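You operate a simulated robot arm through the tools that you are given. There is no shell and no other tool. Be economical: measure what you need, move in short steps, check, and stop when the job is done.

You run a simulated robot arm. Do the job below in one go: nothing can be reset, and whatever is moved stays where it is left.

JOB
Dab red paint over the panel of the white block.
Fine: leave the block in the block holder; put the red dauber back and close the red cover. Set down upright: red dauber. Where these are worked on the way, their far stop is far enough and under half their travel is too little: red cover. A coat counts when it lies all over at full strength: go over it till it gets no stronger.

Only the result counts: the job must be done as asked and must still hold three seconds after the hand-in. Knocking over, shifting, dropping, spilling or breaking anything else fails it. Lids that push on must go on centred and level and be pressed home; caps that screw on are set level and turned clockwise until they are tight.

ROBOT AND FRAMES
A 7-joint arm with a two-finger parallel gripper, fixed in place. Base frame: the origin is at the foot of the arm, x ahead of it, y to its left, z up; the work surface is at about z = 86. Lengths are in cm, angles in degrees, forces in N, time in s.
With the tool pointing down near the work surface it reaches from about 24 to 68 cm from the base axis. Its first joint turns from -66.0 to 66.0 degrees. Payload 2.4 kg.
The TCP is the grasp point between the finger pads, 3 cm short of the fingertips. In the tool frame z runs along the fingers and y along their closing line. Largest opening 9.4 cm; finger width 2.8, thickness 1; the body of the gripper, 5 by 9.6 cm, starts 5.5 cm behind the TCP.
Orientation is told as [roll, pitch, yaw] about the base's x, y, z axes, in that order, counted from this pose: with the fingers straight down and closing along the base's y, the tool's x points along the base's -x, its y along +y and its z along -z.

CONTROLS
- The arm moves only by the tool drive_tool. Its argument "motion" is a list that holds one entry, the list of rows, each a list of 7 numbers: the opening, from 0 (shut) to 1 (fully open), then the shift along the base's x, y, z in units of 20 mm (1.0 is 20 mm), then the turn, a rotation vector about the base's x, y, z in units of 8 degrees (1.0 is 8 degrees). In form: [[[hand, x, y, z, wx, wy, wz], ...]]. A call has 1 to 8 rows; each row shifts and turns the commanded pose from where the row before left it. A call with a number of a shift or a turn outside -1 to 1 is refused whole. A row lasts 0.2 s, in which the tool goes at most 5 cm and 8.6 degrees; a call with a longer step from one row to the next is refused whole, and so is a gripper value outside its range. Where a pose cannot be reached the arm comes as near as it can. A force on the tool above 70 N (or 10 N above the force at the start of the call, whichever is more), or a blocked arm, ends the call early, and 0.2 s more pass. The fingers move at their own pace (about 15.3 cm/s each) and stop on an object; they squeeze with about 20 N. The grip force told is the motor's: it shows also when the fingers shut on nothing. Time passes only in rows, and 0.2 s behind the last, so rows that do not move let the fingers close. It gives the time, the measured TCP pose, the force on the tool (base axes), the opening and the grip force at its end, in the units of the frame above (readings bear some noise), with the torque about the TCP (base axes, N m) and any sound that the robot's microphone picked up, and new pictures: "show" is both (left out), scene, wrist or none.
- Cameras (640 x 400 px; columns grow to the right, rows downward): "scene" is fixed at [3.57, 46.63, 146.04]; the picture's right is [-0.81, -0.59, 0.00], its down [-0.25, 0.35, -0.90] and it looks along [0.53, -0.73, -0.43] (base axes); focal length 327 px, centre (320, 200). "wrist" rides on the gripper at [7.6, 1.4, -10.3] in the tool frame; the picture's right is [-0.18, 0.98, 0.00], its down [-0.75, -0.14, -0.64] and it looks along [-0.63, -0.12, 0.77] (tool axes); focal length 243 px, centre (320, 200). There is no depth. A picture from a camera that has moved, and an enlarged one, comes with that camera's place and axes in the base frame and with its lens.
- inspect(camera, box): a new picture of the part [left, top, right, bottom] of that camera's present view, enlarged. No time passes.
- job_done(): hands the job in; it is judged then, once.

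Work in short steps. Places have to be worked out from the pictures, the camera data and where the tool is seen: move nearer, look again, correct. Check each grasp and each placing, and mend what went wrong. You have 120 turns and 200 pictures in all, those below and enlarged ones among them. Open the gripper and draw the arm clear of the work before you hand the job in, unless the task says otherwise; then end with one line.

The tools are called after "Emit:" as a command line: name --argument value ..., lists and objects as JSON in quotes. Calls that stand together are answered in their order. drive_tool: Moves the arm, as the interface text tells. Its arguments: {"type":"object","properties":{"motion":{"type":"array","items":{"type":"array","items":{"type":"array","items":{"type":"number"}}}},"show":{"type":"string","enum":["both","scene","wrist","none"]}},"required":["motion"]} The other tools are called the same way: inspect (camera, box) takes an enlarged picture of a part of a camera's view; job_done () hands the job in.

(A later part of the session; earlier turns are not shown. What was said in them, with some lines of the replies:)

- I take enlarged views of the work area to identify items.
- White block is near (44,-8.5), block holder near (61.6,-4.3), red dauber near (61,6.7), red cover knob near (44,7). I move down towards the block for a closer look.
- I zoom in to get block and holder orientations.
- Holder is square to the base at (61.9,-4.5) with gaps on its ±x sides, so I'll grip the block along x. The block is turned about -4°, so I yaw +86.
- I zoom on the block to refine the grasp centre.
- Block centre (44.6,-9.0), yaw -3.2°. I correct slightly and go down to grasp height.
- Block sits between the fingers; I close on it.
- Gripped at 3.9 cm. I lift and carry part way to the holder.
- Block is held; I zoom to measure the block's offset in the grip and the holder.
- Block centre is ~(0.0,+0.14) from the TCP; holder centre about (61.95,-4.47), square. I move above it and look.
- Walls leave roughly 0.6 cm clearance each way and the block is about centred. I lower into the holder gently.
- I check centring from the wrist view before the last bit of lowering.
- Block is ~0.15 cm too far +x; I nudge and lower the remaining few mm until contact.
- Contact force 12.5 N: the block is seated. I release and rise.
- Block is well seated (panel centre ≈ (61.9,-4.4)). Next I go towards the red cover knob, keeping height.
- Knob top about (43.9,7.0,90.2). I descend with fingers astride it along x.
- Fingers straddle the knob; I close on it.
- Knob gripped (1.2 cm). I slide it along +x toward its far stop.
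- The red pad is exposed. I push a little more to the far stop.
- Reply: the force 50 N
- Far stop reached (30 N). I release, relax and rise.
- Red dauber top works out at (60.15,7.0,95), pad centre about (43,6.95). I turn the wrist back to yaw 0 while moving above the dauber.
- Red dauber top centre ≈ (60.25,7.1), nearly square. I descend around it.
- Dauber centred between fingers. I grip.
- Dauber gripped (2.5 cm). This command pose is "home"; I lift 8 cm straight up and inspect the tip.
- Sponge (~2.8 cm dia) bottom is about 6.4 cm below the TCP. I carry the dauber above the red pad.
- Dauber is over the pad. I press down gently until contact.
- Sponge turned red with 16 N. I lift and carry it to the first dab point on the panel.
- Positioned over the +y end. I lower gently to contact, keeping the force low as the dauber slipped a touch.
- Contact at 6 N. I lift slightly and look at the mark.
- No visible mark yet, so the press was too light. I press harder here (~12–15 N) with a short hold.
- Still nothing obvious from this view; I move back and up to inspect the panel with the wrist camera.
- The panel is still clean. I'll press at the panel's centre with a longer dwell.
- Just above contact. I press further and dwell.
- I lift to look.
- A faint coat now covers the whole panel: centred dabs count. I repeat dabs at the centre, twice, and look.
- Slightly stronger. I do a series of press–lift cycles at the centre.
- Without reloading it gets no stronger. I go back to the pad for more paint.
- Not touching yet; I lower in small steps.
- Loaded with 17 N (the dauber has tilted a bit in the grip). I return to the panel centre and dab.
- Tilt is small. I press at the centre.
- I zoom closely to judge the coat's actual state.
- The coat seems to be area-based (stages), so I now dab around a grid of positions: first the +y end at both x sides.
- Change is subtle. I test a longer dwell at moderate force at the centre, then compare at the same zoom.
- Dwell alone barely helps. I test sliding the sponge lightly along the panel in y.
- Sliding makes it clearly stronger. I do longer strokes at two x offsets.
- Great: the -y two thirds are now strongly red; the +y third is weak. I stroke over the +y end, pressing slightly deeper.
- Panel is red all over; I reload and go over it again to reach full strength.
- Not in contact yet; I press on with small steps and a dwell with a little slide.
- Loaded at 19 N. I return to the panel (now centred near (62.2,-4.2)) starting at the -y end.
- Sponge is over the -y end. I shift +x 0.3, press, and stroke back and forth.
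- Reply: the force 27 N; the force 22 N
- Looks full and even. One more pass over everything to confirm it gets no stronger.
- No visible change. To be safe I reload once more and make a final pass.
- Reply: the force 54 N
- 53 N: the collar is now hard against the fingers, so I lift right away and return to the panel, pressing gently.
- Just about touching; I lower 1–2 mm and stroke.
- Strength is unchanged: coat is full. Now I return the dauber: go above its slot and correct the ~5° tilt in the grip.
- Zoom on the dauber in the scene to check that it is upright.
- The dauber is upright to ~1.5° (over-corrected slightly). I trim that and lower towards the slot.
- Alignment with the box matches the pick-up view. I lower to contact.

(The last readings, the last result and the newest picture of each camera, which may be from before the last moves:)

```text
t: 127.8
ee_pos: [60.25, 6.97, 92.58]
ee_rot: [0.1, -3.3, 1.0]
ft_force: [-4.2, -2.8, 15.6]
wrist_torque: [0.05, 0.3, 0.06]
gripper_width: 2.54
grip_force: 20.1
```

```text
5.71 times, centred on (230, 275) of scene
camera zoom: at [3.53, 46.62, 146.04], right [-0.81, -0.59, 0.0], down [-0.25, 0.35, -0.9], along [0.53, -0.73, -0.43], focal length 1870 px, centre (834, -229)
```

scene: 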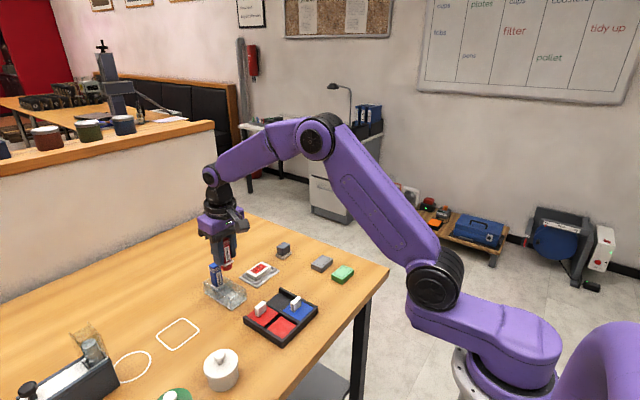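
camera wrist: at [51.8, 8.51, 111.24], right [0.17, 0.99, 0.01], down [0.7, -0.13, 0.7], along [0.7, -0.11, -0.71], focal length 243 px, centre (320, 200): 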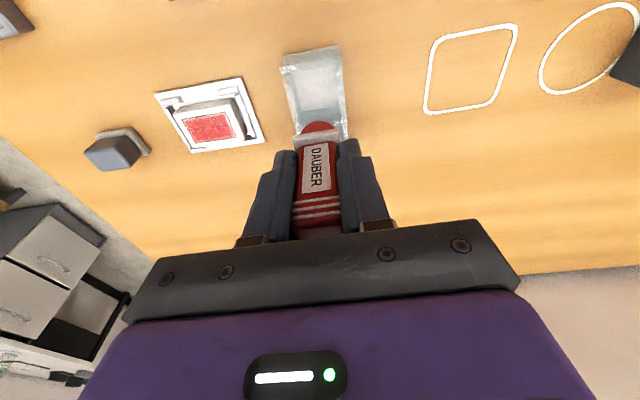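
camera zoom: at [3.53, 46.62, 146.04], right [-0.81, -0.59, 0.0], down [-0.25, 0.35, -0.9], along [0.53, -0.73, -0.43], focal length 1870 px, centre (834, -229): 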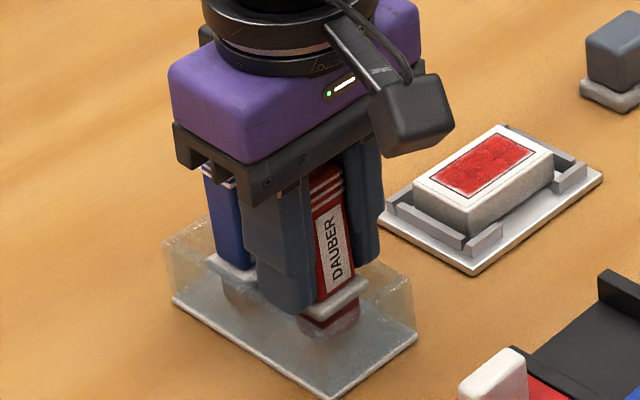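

Contact at 15 N but perhaps ~0.5 cm high. I look closely.

Emit:
inspect --camera "scene" --box '[205, 265, 255, 305]'

Emit:
inspect --camera "wrist" --box '[260, 70, 400, 190]'

```text
10.00 times, centred on (230, 285) of scene
camera zoom: at [3.53, 46.62, 146.04], right [-0.81, -0.59, 0.0], down [-0.25, 0.35, -0.9], along [0.53, -0.73, -0.43], focal length 3272 px, centre (1220, -650)
```

zoom: 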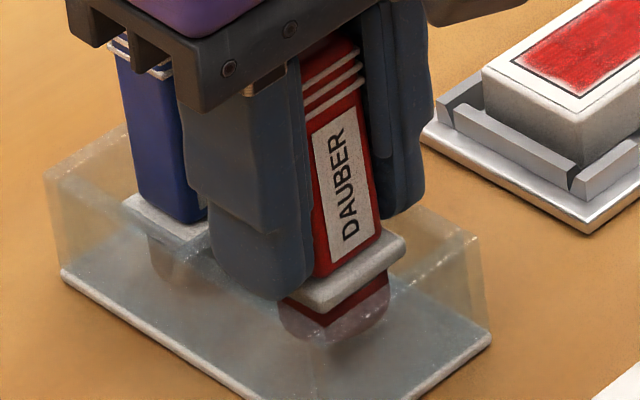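

```text
3.33 times, centred on (330, 130) of wrist
camera zoom: at [52.03, 8.34, 102.46], right [0.17, 0.99, 0.01], down [0.72, -0.13, 0.69], along [0.68, -0.11, -0.73], focal length 809 px, centre (287, 433)
```

zoom: 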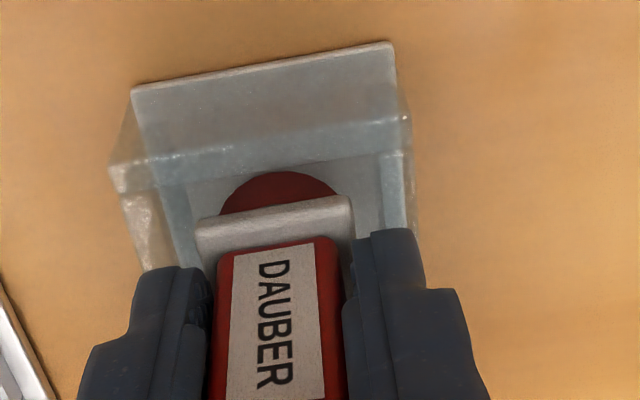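

The -y fingertip is resting on the box's wall, because the dauber slid up in the grip. I'll lift out, stand the dauber on the red pad, and regrip it higher.

Emit:
drive_tool --motion '[[[0, 0, 0, 0.6, 0, 0, 0], [0, 0, 0, 0.9, 0, 0, 0], [0, 0, 0, 1, 0, 0, 0], [0, 0, 0, 1, 0, 0, 0], [0, 0, 0, 0.5, 0, 0, 0], [0, 0, 0, 0, 0, 0, 0]]]' --show "scene"

Emit:
drive_tool --motion '[[[0, -1, 0, 0, 0, 0, 0], [0, -1, 0, 0, 0, 0, 0], [0, -1, 0, 0, 0, 0, 0], [0, -1, 0, 0, 0, 0, 0], [0, -1, 0, 0, 0, 0, 0], [0, -1, 0, 0, 0, 0, 0], [0, -1, 0, 0, 0, 0, 0], [0, -1, 0, 0, 0, 0, 0]]]' --show "none"

Emit:
inspect --camera "scene" --box '[190, 220, 350, 340]'

```text
t: 129.2
ee_pos: [60.22, 6.87, 100.74]
ee_rot: [-0.2, -3.3, 0.9]
ft_force: [0.2, -0.2, -0.8]
wrist_torque: [0.0, 0.01, 0.02]
gripper_width: 2.53
grip_force: 20.3
```

scene: 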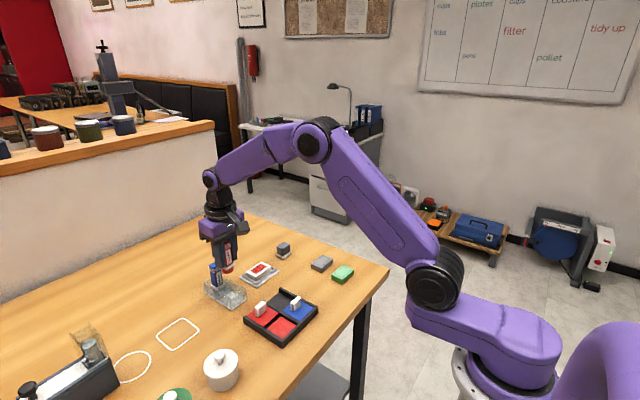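

```text
t: 131.0
ee_pos: [44.06, 6.95, 100.49]
ee_rot: [0.0, -3.3, 1.0]
ft_force: [-0.3, 0.3, -1.0]
wrist_torque: [0.04, -0.01, 0.03]
gripper_width: 2.54
grip_force: 20.1
```

```text
3.33 times, centred on (270, 280) of scene
camera zoom: at [3.58, 46.63, 146.04], right [-0.81, -0.59, 0.0], down [-0.25, 0.35, -0.9], along [0.53, -0.73, -0.43], focal length 1091 px, centre (487, -67)
```

zoom: 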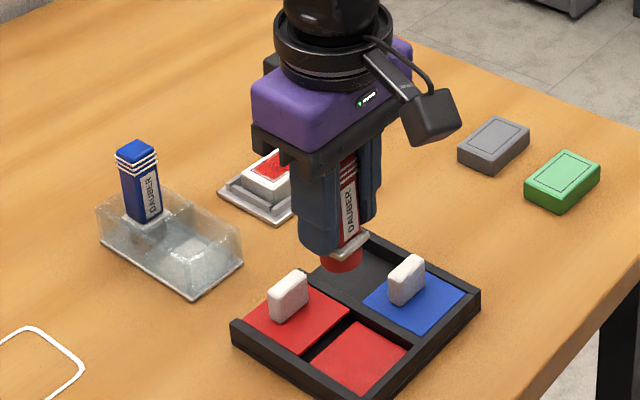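

Box is undisturbed. I lower the dauber onto the pad.

Emit:
drive_tool --motion '[[[0, -0.55, 0, 0, 0, 0, 0], [0, 0, 0, -1, 0, 0, 0], [0, 0, 0, -1, 0, 0, 0], [0, 0, 0, -1, 0, 0, 0], [0, 0, 0, -0.7, 0, 0, 0], [0, 0, 0, -0.1, 0, 0, 0], [0, 0, 0, 0, 0, 0, 0]]]' --show "none"

Emit:
inspect --camera "scene" --box '[250, 270, 330, 335]'

```text
t: 132.6
ee_pos: [43.15, 7.19, 93.12]
ee_rot: [-0.1, -3.3, 1.1]
ft_force: [0.3, 1.2, 0.6]
wrist_torque: [0.02, 0.0, -0.01]
gripper_width: 2.54
grip_force: 19.9
```

```text
6.15 times, centred on (290, 302) of scene
camera zoom: at [3.57, 46.63, 146.04], right [-0.81, -0.59, 0.0], down [-0.25, 0.35, -0.9], along [0.53, -0.73, -0.43], focal length 2014 px, centre (505, -431)
```

zoom: 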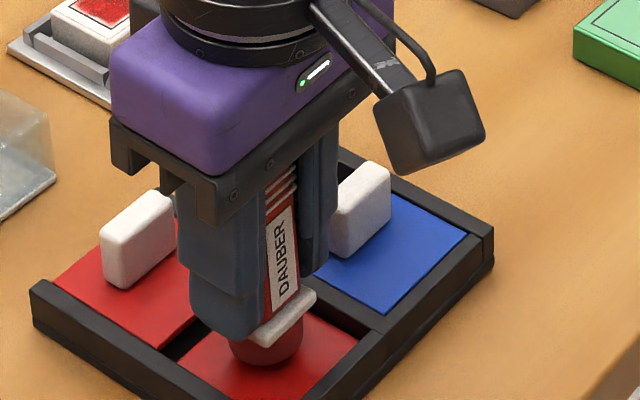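

Slightly above; I nudge -x 0.4 and lower to light contact.

Emit:
drive_tool --motion '[[[0, -0.2, 0, -0.05, 0, 0, 0], [0, 0, 0, -0.08, 0, 0, 0], [0, 0, 0, -0.05, 0, 0, 0], [0, 0, 0, 0, 0, 0, 0]]]' --show "none"

```text
t: 133.6
ee_pos: [42.71, 7.02, 92.7]
ee_rot: [0.0, -3.2, 1.0]
ft_force: [-2.5, 0.7, 6.9]
wrist_torque: [0.02, 0.13, -0.02]
gripper_width: 2.53
grip_force: 20.5
```

Light contact. I open gently to let the dauber stand, then look.

Emit:
drive_tool --motion '[[[0.3, 0, 0, 0, 0, 0, 0], [0.45, 0, 0, 0, 0, 0, 0], [0.45, 0, 0, 0, 0, 0, 0]]]' --show "none"

Emit:
inspect --camera "scene" --box '[250, 270, 330, 335]'

Emit:
inspect --camera "wrist" --box '[220, 60, 420, 240]'

```text
t: 134.4
ee_pos: [42.72, 6.96, 92.66]
ee_rot: [-0.1, -3.3, 1.0]
ft_force: [0.8, 0.1, -1.0]
wrist_torque: [0.0, -0.03, 0.0]
gripper_width: 4.23
grip_force: 0.0
```

```text
6.15 times, centred on (290, 302) of scene
camera zoom: at [3.57, 46.63, 146.04], right [-0.81, -0.59, 0.0], down [-0.25, 0.35, -0.9], along [0.53, -0.73, -0.43], focal length 2014 px, centre (505, -431)
```

zoom: 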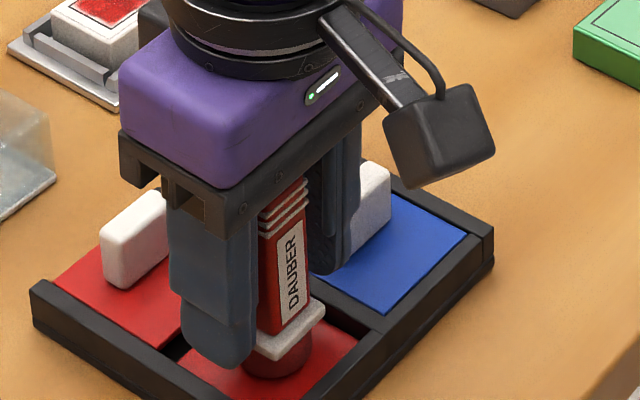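

```text
2.22 times, centred on (320, 150) of wrist
camera zoom: at [34.59, 8.32, 102.49], right [0.17, 0.99, 0.01], down [0.72, -0.13, 0.68], along [0.68, -0.11, -0.73], focal length 539 px, centre (320, 311)
```

zoom: 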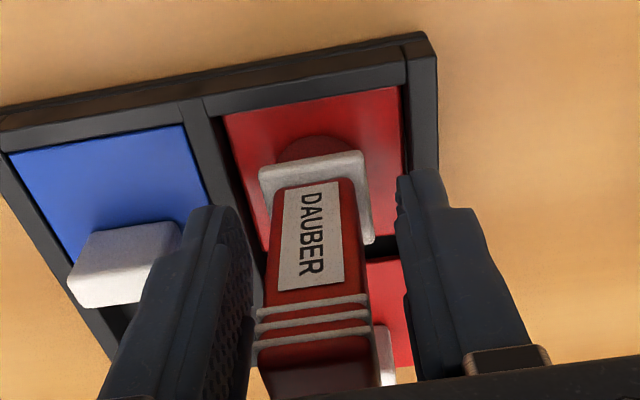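

It stands upright. I rise clear, level the tool, and measure its position for the regrip.

Emit:
drive_tool --motion '[[[0.55, 0, 0, 0.5, 0, 0, 0], [0.55, 0, 0, 1, 0, 0, 0], [0.55, 0, 0, 1, 0, 0, 0], [0.55, 0, 0, 1, 0, 0.41, 0], [0.55, 0, 0, 1, 0, 0, 0], [0.55, 0, 0, 0.5, 0, 0, 0], [0.55, 0, 0, 0, 0, 0, 0]]]' --show "none"

Emit:
inspect --camera "scene" --box '[230, 250, 350, 350]'

Emit:
inspect --camera "wrist" --box '[220, 60, 420, 200]'

```text
t: 136.0
ee_pos: [42.75, 6.93, 102.78]
ee_rot: [-0.1, 0.1, 1.0]
ft_force: [0.5, -0.1, 0.4]
wrist_torque: [0.0, 0.0, 0.02]
gripper_width: 5.18
grip_force: 0.0
```

```text
4.00 times, centred on (290, 300) of scene
camera zoom: at [3.57, 46.63, 146.04], right [-0.81, -0.59, 0.0], down [-0.25, 0.35, -0.9], along [0.53, -0.73, -0.43], focal length 1309 px, centre (440, -200)
```

zoom: 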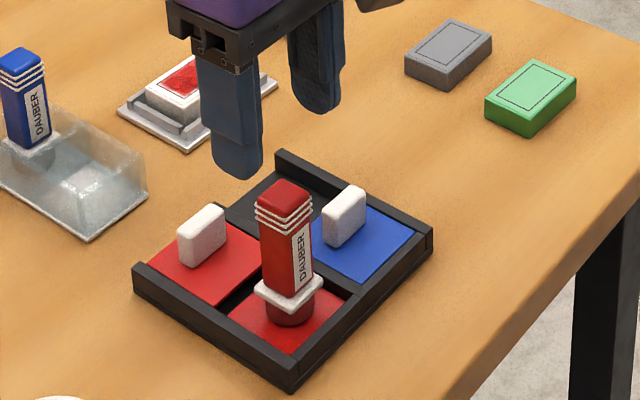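

```text
2.86 times, centred on (320, 130) of wrist
camera zoom: at [35.22, 8.27, 112.99], right [0.17, 0.99, 0.0], down [0.76, -0.13, 0.64], along [0.63, -0.11, -0.77], focal length 693 px, centre (320, 400)
```

zoom: 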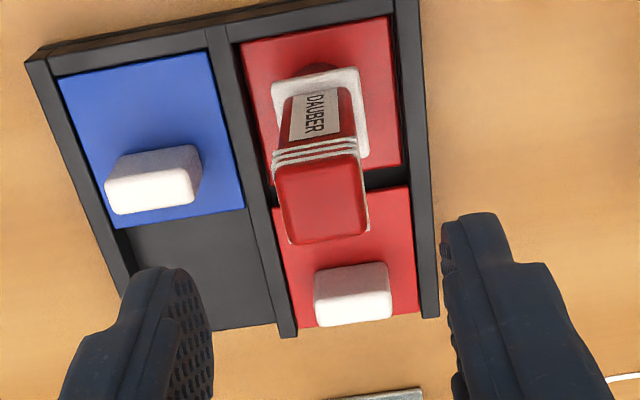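

Dauber top is at about (42.8,7.05,95.7). I descend to regrip it higher (TCP 94.6).

Emit:
drive_tool --motion '[[[0.6, 0.04, 0.05, -0.1, 0, 0, 0], [0.6, 0, 0, -1, 0, 0, 0], [0.6, 0, 0, -1, 0, 0, 0], [0.6, 0, 0, -1, 0, 0, 0], [0.6, 0, 0, -1, 0, 0, 0], [0.6, 0, 0, 0, 0, 0, 0]]]' --show "none"

Emit:
inspect --camera "scene" --box '[250, 270, 330, 335]'

Emit:
inspect --camera "wrist" --box '[220, 60, 420, 240]'

```text
t: 137.4
ee_pos: [42.9, 7.11, 94.32]
ee_rot: [0.0, 0.1, 1.0]
ft_force: [0.2, 0.3, -0.1]
wrist_torque: [0.02, 0.02, 0.04]
gripper_width: 5.64
grip_force: 0.0
```

```text
6.15 times, centred on (290, 302) of scene
camera zoom: at [3.57, 46.63, 146.04], right [-0.81, -0.59, 0.0], down [-0.25, 0.35, -0.9], along [0.53, -0.73, -0.43], focal length 2014 px, centre (505, -431)
```

zoom: 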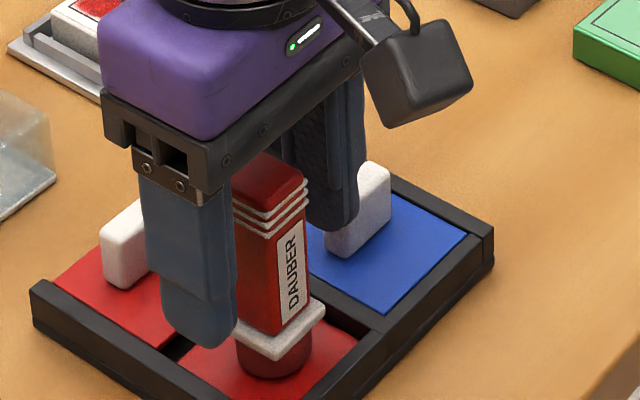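

```text
2.22 times, centred on (320, 150) of wrist
camera zoom: at [35.27, 8.44, 104.61], right [0.17, 0.99, 0.0], down [0.76, -0.13, 0.64], along [0.63, -0.11, -0.77], focal length 539 px, centre (320, 311)
```

zoom: 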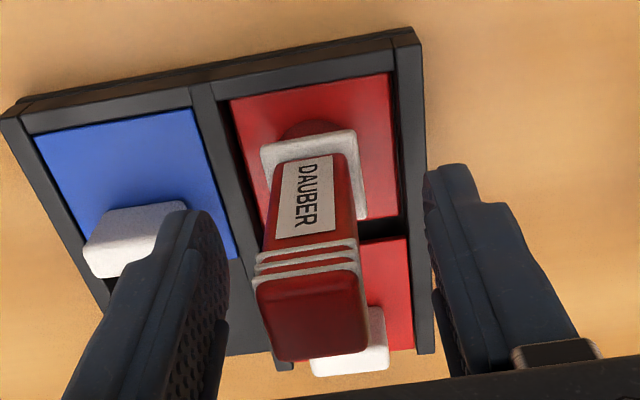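

Good straddle. I rise 2 mm and grip.

Emit:
drive_tool --motion '[[[0.5, 0, -0.04, 0.12, 0, 0, 0], [0, 0, 0, 0, 0, 0, 0], [0, 0, 0, 0, 0, 0, 0], [0, 0, 0, 0, 0, 0, 0], [0, 0, 0, 0, 0, 0, 0]]]' --show "none"

Emit:
drive_tool --motion '[[[0, 0, 0, 0.5, 0, 0, 0], [0, 0, 0, 1, 0, 0, 0], [0, 0, 0, 1, 0, 0, 0], [0, 0, 0, 1, 0, 0, 0], [0, 0, 0, 0, 0, 0, 0]]]' --show "none"

Emit:
inspect --camera "scene" --box '[230, 230, 350, 340]'

```text
t: 138.6
ee_pos: [42.9, 6.91, 94.66]
ee_rot: [0.0, -0.1, 1.0]
ft_force: [0.0, -0.4, 0.5]
wrist_torque: [-0.02, 0.01, -0.02]
gripper_width: 2.51
grip_force: 19.9
```

```text
t: 139.8
ee_pos: [42.84, 6.94, 101.77]
ee_rot: [0.0, -0.1, 1.0]
ft_force: [0.5, -0.6, -0.5]
wrist_torque: [-0.02, -0.02, 0.02]
gripper_width: 2.53
grip_force: 20.4
```

```text
3.64 times, centred on (290, 285) of scene
camera zoom: at [3.57, 46.63, 146.04], right [-0.81, -0.59, 0.0], down [-0.25, 0.35, -0.9], along [0.53, -0.73, -0.43], focal length 1190 px, centre (429, -109)
```

zoom: 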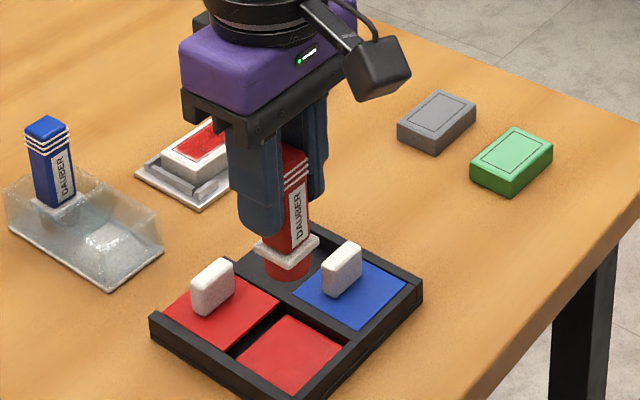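

Regripped upright. I carry it back over its slot.

Emit:
drive_tool --motion '[[[0, 0.967, 0.007, 0, 0, 0, 0], [0, 0.967, 0.007, 0, 0, 0, 0], [0, 0.967, 0.007, 0, 0, 0, 0], [0, 0.967, 0.007, 0, 0, 0, 0], [0, 0.967, 0.007, 0, 0, 0, 0], [0, 0.967, 0.007, 0, 0, 0, 0], [0, 0.967, 0.007, 0, 0, 0, 0], [0, 0.967, 0.007, 0, 0, 0, 0]]]' --show "none"

Emit:
drive_tool --motion '[[[0, 0.967, 0.007, 0, 0, 0, 0], [0, 0, 0, -0.8, 0, 0, 0], [0, 0, 0, -1, 0, 0, 0], [0, 0, 0, -0.7, 0, 0, 0], [0, 0, 0, 0, 0, 0, 0]]]' --show "none"

Emit:
inspect --camera "scene" --box '[190, 240, 270, 310]'

Emit:
inspect --camera "wrist" --box '[220, 60, 420, 240]'

```text
t: 141.6
ee_pos: [58.21, 7.09, 101.74]
ee_rot: [0.1, 0.1, 1.0]
ft_force: [-0.1, 0.4, -0.6]
wrist_torque: [-0.02, -0.01, 0.01]
gripper_width: 2.51
grip_force: 19.9
```

```text
t: 142.8
ee_pos: [60.17, 7.19, 96.75]
ee_rot: [0.0, 0.1, 1.1]
ft_force: [0.4, -0.5, 0.1]
wrist_torque: [-0.03, -0.03, 0.02]
gripper_width: 2.49
grip_force: 20.8
```

```text
5.71 times, centred on (230, 275) of scene
camera zoom: at [3.57, 46.63, 146.04], right [-0.81, -0.59, 0.0], down [-0.25, 0.35, -0.9], along [0.53, -0.73, -0.43], focal length 1870 px, centre (834, -229)
```

zoom: 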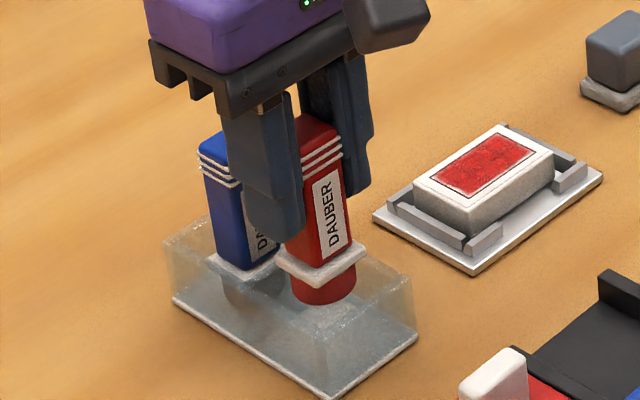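

```text
2.22 times, centred on (320, 150) of wrist
camera zoom: at [52.54, 8.5, 107.02], right [0.17, 0.99, 0.0], down [0.76, -0.13, 0.64], along [0.63, -0.11, -0.77], focal length 539 px, centre (320, 311)
```

zoom: 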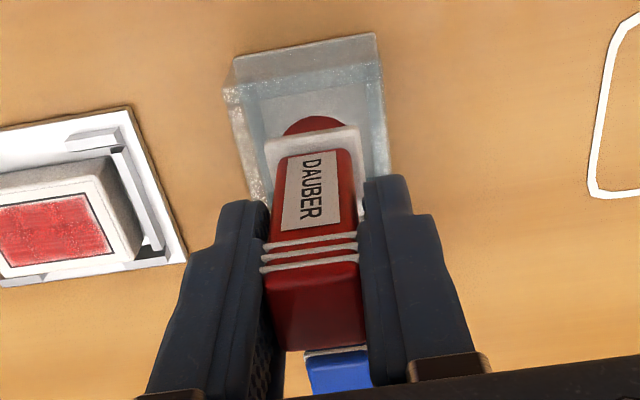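

Well aligned. I lower to contact.

Emit:
drive_tool --motion '[[[0, 0, 0, -0.6, 0, 0, 0], [0, 0, 0, -0.4, 0, 0, 0], [0, 0, 0, -0.12, 0, 0, 0], [0, 0, 0, -0.08, 0, 0, 0], [0, 0, 0, 0, 0, 0, 0]]]' --show "none"

Emit:
inspect --camera "scene" --box '[190, 240, 270, 310]'

```text
t: 144.0
ee_pos: [60.12, 7.18, 94.42]
ee_rot: [0.0, 0.0, 1.0]
ft_force: [-0.7, -0.1, -0.1]
wrist_torque: [-0.03, 0.02, 0.03]
gripper_width: 2.5
grip_force: 20.1
```

```text
5.71 times, centred on (230, 275) of scene
camera zoom: at [3.57, 46.63, 146.04], right [-0.81, -0.59, 0.0], down [-0.25, 0.35, -0.9], along [0.53, -0.73, -0.43], focal length 1870 px, centre (834, -229)
```

zoom: 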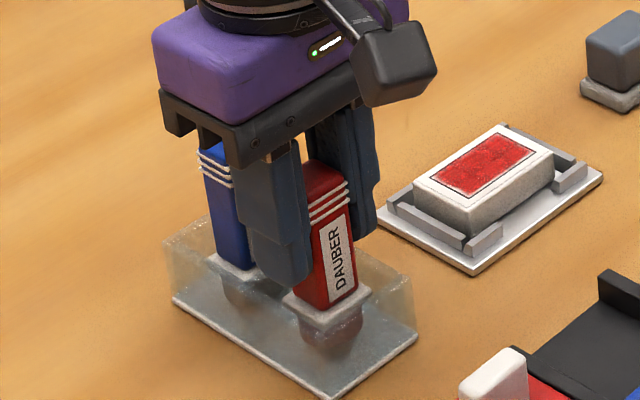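

No contact yet; a few more mm.

Emit:
drive_tool --motion '[[[0, 0, 0, -0.08, 0, 0, 0], [0, 0, 0, -0.06, 0, 0, 0], [0, 0, 0, -0.05, 0, 0, 0], [0, 0, 0, 0, 0, 0, 0]]]' --show "none"

```text
t: 145.0
ee_pos: [60.09, 7.22, 93.94]
ee_rot: [0.0, 0.0, 1.0]
ft_force: [0.2, -0.2, 0.3]
wrist_torque: [-0.01, 0.0, 0.01]
gripper_width: 2.56
grip_force: 19.6
```

Emit:
drive_tool --motion '[[[0, 0, -0.03, -0.06, 0, 0, 0], [0, 0, 0, -0.06, 0, 0, 0], [0, 0, 0, -0.06, 0, 0, 0], [0, 0, 0, 0, 0, 0, 0]]]' --show "none"

Emit:
inspect --camera "scene" --box '[190, 240, 270, 310]'

```text
t: 146.0
ee_pos: [60.06, 7.09, 93.56]
ee_rot: [0.0, -0.2, 1.0]
ft_force: [-3.1, -0.6, 18.8]
wrist_torque: [-0.08, 0.24, 0.01]
gripper_width: 2.51
grip_force: 20.1
```

```text
5.71 times, centred on (230, 275) of scene
camera zoom: at [3.53, 46.62, 146.04], right [-0.81, -0.59, 0.0], down [-0.25, 0.35, -0.9], along [0.53, -0.73, -0.43], focal length 1870 px, centre (834, -229)
```

zoom: 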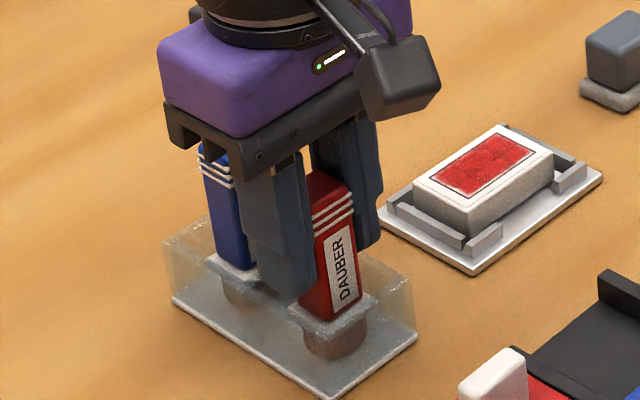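

Seated (18.8 N at the original height). I open gently, rise, and check.

Emit:
drive_tool --motion '[[[0.3, 0, 0, 0.05, 0, 0, 0], [0.45, 0, 0, 0, 0, 0, 0], [0.45, 0, 0, 0.5, 0, 0, 0], [0.45, 0, 0, 1, 0, 0, 0], [0.45, 0, 0, 1, 0, 0, 0], [0.45, 0, 0, 1, 0, 0, 0], [0.45, 0, 0, 1, 0, 0, 0], [0.45, 0, 0, 0, 0, 0, 0]]]' --show "none"

Emit:
inspect --camera "scene" --box '[190, 240, 270, 310]'

Emit:
inspect --camera "wrist" --box '[220, 40, 420, 200]'

```text
t: 147.8
ee_pos: [59.99, 7.09, 102.85]
ee_rot: [0.0, 0.0, 1.1]
ft_force: [-0.6, 0.2, 0.7]
wrist_torque: [0.04, 0.01, 0.01]
gripper_width: 4.23
grip_force: 0.0
```

```text
5.71 times, centred on (230, 275) of scene
camera zoom: at [3.57, 46.63, 146.04], right [-0.81, -0.59, 0.0], down [-0.25, 0.35, -0.9], along [0.53, -0.73, -0.43], focal length 1870 px, centre (834, -229)
```

zoom: 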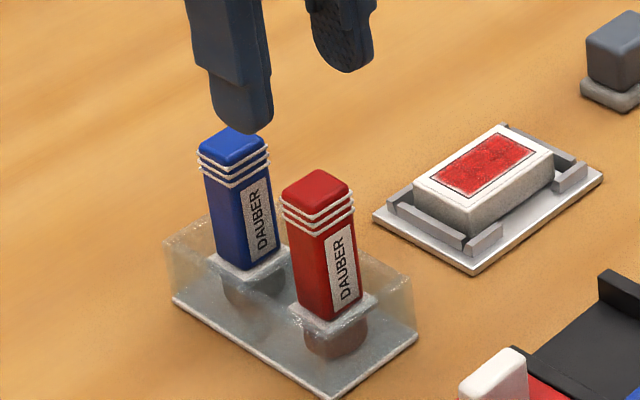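

```text
2.50 times, centred on (320, 120) of wrist
camera zoom: at [52.48, 8.39, 113.09], right [0.17, 0.99, 0.0], down [0.76, -0.13, 0.64], along [0.63, -0.11, -0.77], focal length 606 px, centre (320, 400)
```

zoom: 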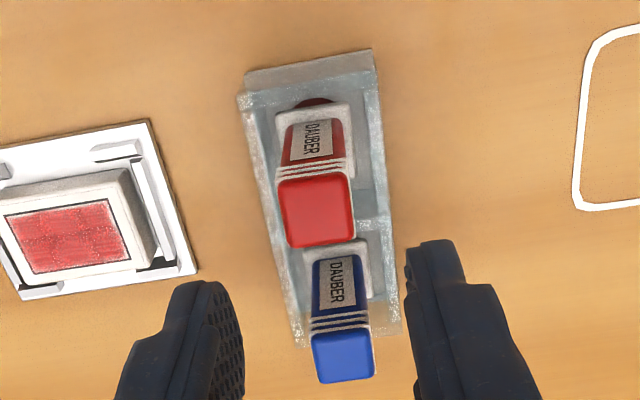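

Dauber is back upright in its place. Now I turn to yaw 90 and go over the red cover's knob (~x 49.9).

Emit:
drive_tool --motion '[[[0.5, 0, 0, 0, 0, 0, 1], [0.5, -0.5, 0, 0, 0, 0, 1], [0.5, -0.5, 0, 0, 0, 0, 1], [0.5, -0.5, 0, 0, 0, 0, 1], [0.5, -0.5, 0, 0, 0, 0, 1], [0.5, -0.5, 0, 0, 0, 0, 1], [0.5, -0.5, 0, 0, 0, 0, 1], [0.5, -0.5, 0, 0, 0, 0, 1]]]' --show "none"

Emit:
drive_tool --motion '[[[0.5, -0.5, 0, 0, 0, 0, 1], [0.5, -0.5, 0, 0, 0, 0, 1], [0.5, -0.5, 0, -0.5, 0, 0, 1], [0.5, 0, 0, -0.5, 0, 0, 0.12], [0.5, 0, 0, 0, 0, 0, 0]]]' --show "none"

Emit:
inspect --camera "wrist" --box '[220, 40, 420, 200]'

Emit:
inspect --camera "scene" --box '[230, 260, 330, 345]'

```text
t: 149.6
ee_pos: [53.2, 7.0, 102.66]
ee_rot: [0.0, 0.0, 65.1]
ft_force: [-0.2, -0.4, 0.1]
wrist_torque: [0.03, -0.02, -0.01]
gripper_width: 4.68
grip_force: 0.1
```

```text
t: 150.8
ee_pos: [50.24, 7.0, 100.64]
ee_rot: [0.0, -0.1, 90.0]
ft_force: [0.2, 0.7, 0.4]
wrist_torque: [0.03, 0.01, 0.0]
gripper_width: 4.65
grip_force: 0.0
```

```text
2.50 times, centred on (320, 120) of wrist
camera zoom: at [48.8, -0.49, 110.92], right [-0.98, 0.18, 0.0], down [0.14, 0.75, 0.64], along [0.12, 0.63, -0.77], focal length 606 px, centre (320, 400)
```

zoom: 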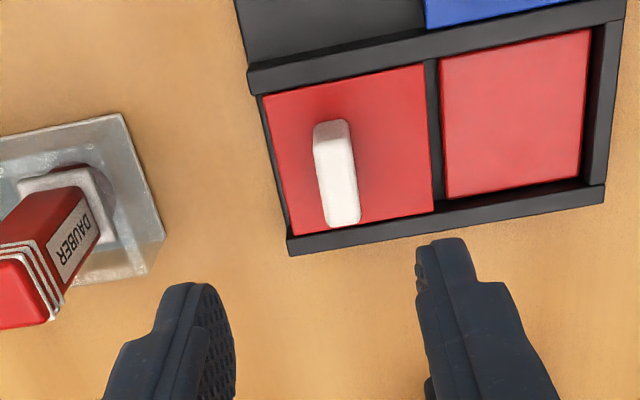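

```text
4.71 times, centred on (280, 302) of scene
camera zoom: at [3.57, 46.63, 146.04], right [-0.81, -0.59, 0.0], down [-0.25, 0.35, -0.9], along [0.53, -0.73, -0.43], focal length 1540 px, centre (508, -282)
```

zoom: 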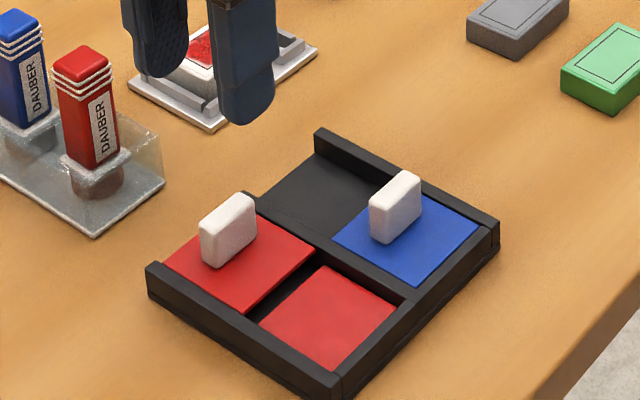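

Knob is at (49.7,7.0). I descend around it.

Emit:
drive_tool --motion '[[[0.5, -0.25, 0.02, 0, 0, 0, 0], [0.5, 0, 0, -0.9, 0, 0, 0], [0.5, 0, 0, -0.9, 0, 0, 0], [0.5, 0, 0, -0.9, 0, 0, 0], [0.5, 0, 0, -0.9, 0, 0, 0], [0.5, 0, 0, -0.83, 0, 0, 0], [0.5, 0, 0, 0, 0, 0, 0]]]' --show "none"

Emit:
inspect --camera "wrist" --box '[220, 60, 420, 220]'

Emit:
inspect --camera "scene" --box '[230, 260, 330, 345]'

```text
t: 152.4
ee_pos: [49.67, 7.28, 91.83]
ee_rot: [-0.1, 0.0, 90.0]
ft_force: [0.1, -0.4, 0.0]
wrist_torque: [-0.01, 0.0, 0.03]
gripper_width: 4.69
grip_force: 0.1
```

```text
2.50 times, centred on (320, 140) of wrist
camera zoom: at [48.25, -0.33, 102.14], right [-0.98, 0.18, 0.0], down [0.14, 0.75, 0.64], along [0.12, 0.63, -0.77], focal length 606 px, centre (320, 350)
```

zoom: 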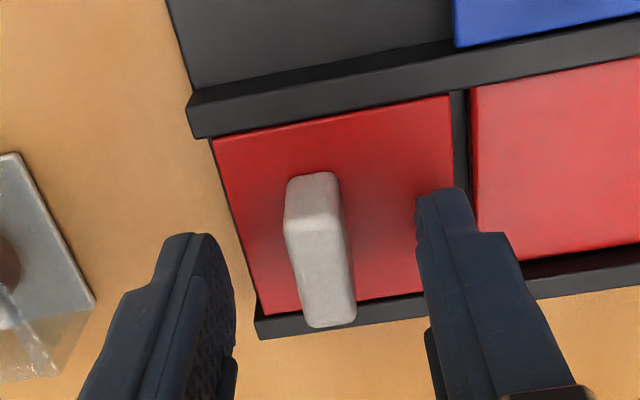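

```text
4.71 times, centred on (280, 302) of scene
camera zoom: at [3.57, 46.63, 146.04], right [-0.81, -0.59, 0.0], down [-0.25, 0.35, -0.9], along [0.53, -0.73, -0.43], focal length 1540 px, centre (508, -282)
```

zoom: 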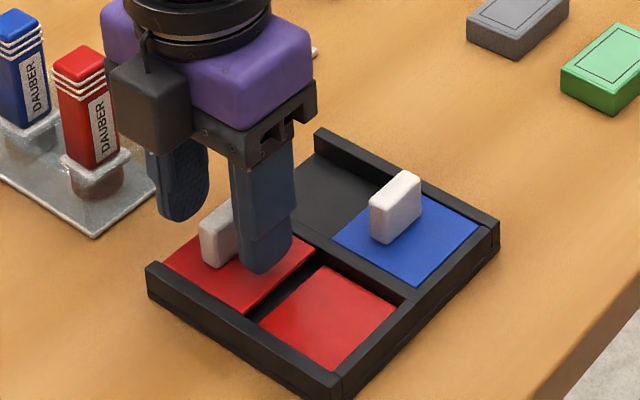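

Straddling the knob. I close and then slide it towards -x.

Emit:
drive_tool --motion '[[[0, 0, 0, 0, 0, 0, 0], [0, 0, 0, 0, 0, 0, 0], [0, 0, 0, 0, 0, 0, 0]]]' --show "none"

Emit:
drive_tool --motion '[[[0, -0.4, 0, 0, 0, 0, 0], [0, -0.4, 0, 0, 0, 0, 0], [0, -0.4, 0, 0, 0, 0, 0], [0, -0.4, 0, 0, 0, 0, 0], [0, -0.4, 0, 0, 0, 0, 0], [0, -0.4, 0, 0, 0, 0, 0], [0, -0.3, 0, 0, 0, 0, 0]]]' --show "none"

Emit:
inspect --camera "scene" --box '[230, 260, 330, 345]'

```text
t: 153.2
ee_pos: [49.62, 7.22, 91.9]
ee_rot: [0.1, 0.1, 90.0]
ft_force: [-2.8, 0.8, -2.1]
wrist_torque: [-0.02, 0.03, -0.01]
gripper_width: 1.19
grip_force: 45.0
```

```text
t: 154.8
ee_pos: [44.15, 7.26, 91.89]
ee_rot: [0.0, 0.0, 90.2]
ft_force: [-1.5, 12.5, -16.6]
wrist_torque: [0.22, 0.03, -0.07]
gripper_width: 1.18
grip_force: 45.3
```

```text
4.71 times, centred on (280, 302) of scene
camera zoom: at [3.59, 46.67, 146.03], right [-0.81, -0.59, 0.0], down [-0.25, 0.35, -0.9], along [0.53, -0.73, -0.43], focal length 1540 px, centre (508, -282)
```

zoom: 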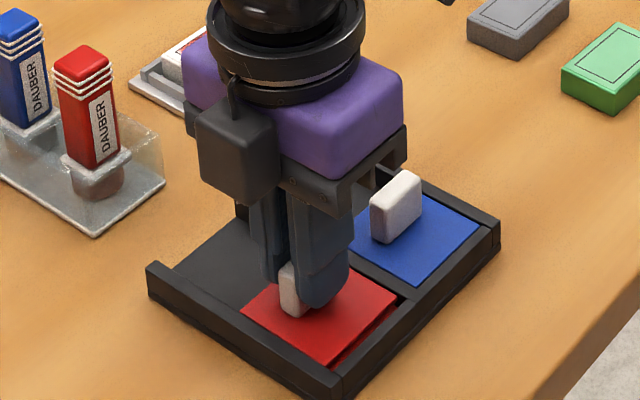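

Almost closed; a small strip remains. I push the rest to the stop.

Emit:
drive_tool --motion '[[[0, -0.15, -0.03, -0.05, 0, 0, 0], [0, -0.15, 0, -0.03, 0, 0, 0], [0, -0.1, 0, 0, 0, 0, 0], [0, 0, 0, 0, 0, 0, 0]]]' --show "none"

Emit:
inspect --camera "scene" --box '[230, 260, 330, 345]'

```text
t: 155.8
ee_pos: [43.63, 7.21, 91.92]
ee_rot: [-0.7, -0.2, 90.1]
ft_force: [10.5, 18.7, 34.6]
wrist_torque: [0.61, 0.07, 0.04]
gripper_width: 1.19
grip_force: 44.7
```

```text
4.71 times, centred on (280, 302) of scene
camera zoom: at [3.55, 46.67, 146.03], right [-0.81, -0.59, 0.0], down [-0.25, 0.35, -0.9], along [0.53, -0.73, -0.43], focal length 1540 px, centre (508, -282)
```

zoom: 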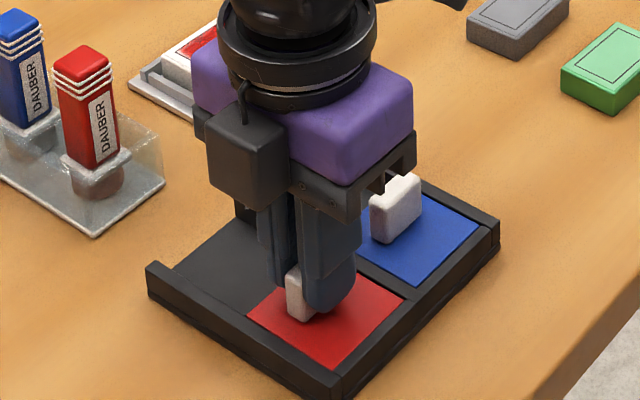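

Cover is at its closed stop. I release and rise clear.

Emit:
drive_tool --motion '[[[0, 0.05, 0.03, 0.03, 0, 0, 0], [0.5, 0, 0, 0, 0, 0, 0], [0.5, 0, 0, 0, 0, 0, 0], [0.5, 0, 0, 1, 0, 0, 0], [0.5, 0, 0, 1, 0, 0, 0], [0.5, 0, 0, 1, 0, 0, 0], [0.5, 0, 0, 1, 0, 0, 0], [0.5, 0, 0, 1, 0, 0, 0]]]' --show "none"

Emit:
drive_tool --motion '[[[0.5, -0.8, -0.5, 1, 0, 0, 0], [0.5, -0.8, -0.5, 1, 0, 0, 0], [0.5, -0.5, -0.5, 1, 0, 0, 0], [0.5, 0, 0, 1, 0, 0, 0], [0.5, 0, 0, 1, 0, 0, 0]]]'

Emit:
inspect --camera "scene" --box '[190, 230, 330, 345]'

Emit:
inspect --camera "scene" --box '[235, 250, 295, 295]'

```text
t: 157.6
ee_pos: [43.54, 7.17, 101.86]
ee_rot: [0.1, -0.1, 90.1]
ft_force: [0.2, 0.2, 0.3]
wrist_torque: [-0.01, 0.0, 0.0]
gripper_width: 4.72
grip_force: 0.1
```

```text
t: 158.8
ee_pos: [39.47, 3.99, 111.94]
ee_rot: [0.1, 0.0, 90.0]
ft_force: [1.1, 0.7, 0.3]
wrist_torque: [-0.01, -0.01, 0.01]
gripper_width: 4.68
grip_force: 0.0
camera wrist: at [37.96, -3.55, 122.12], right [-0.98, 0.18, 0.0], down [0.14, 0.75, 0.64], along [0.12, 0.63, -0.77], focal length 243 px, centre (320, 200)
```

scene: 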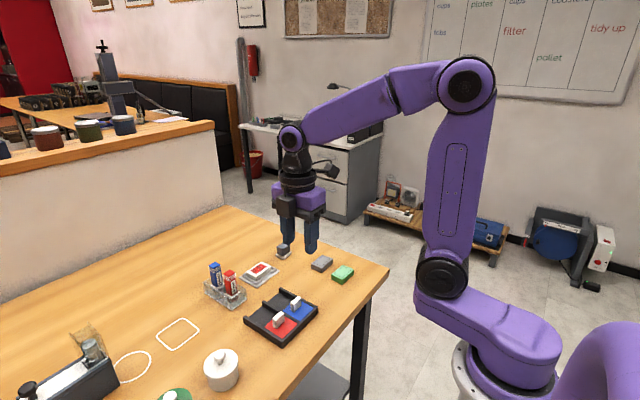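
wrist: 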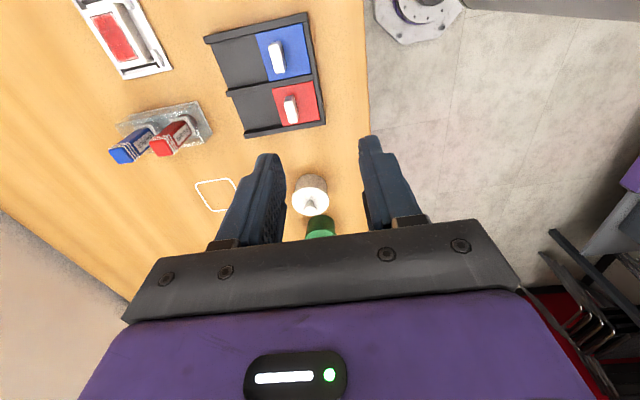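

```text
3.48 times, centred on (260, 288) of scene
camera zoom: at [3.57, 46.63, 146.04], right [-0.81, -0.59, 0.0], down [-0.25, 0.35, -0.9], along [0.53, -0.73, -0.43], focal length 1138 px, centre (529, -104)
```

zoom: 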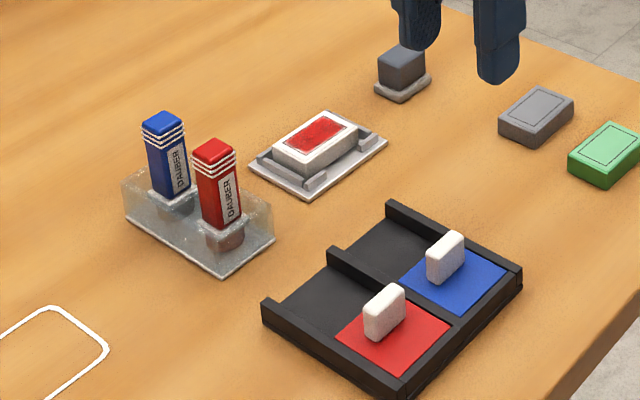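

```text
8.89 times, centred on (265, 272) of scene
camera zoom: at [3.57, 46.63, 146.04], right [-0.81, -0.59, 0.0], down [-0.25, 0.35, -0.9], along [0.53, -0.73, -0.43], focal length 2909 px, centre (809, -444)
```

zoom: 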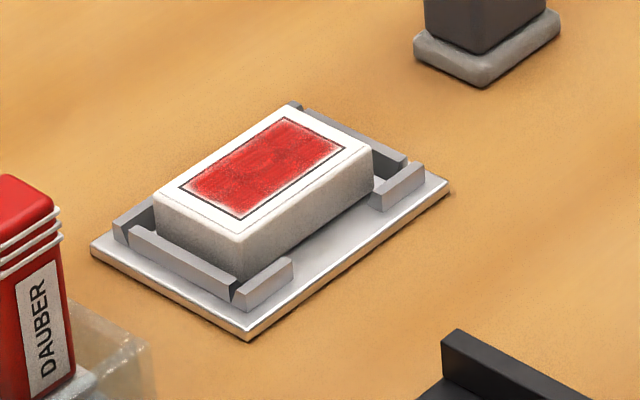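

The panel is evenly red and the block sits level in its holder. The dauber is upright in its place, the red cover is closed and the arm is clear, so I hand in.

Emit:
job_done

```text
The job is handed in.
```

The white block's panel has an even red coat, which got no stronger after a final reload and pass. The block is in its holder, the red dauber is back upright in its box, and the red cover is closed.
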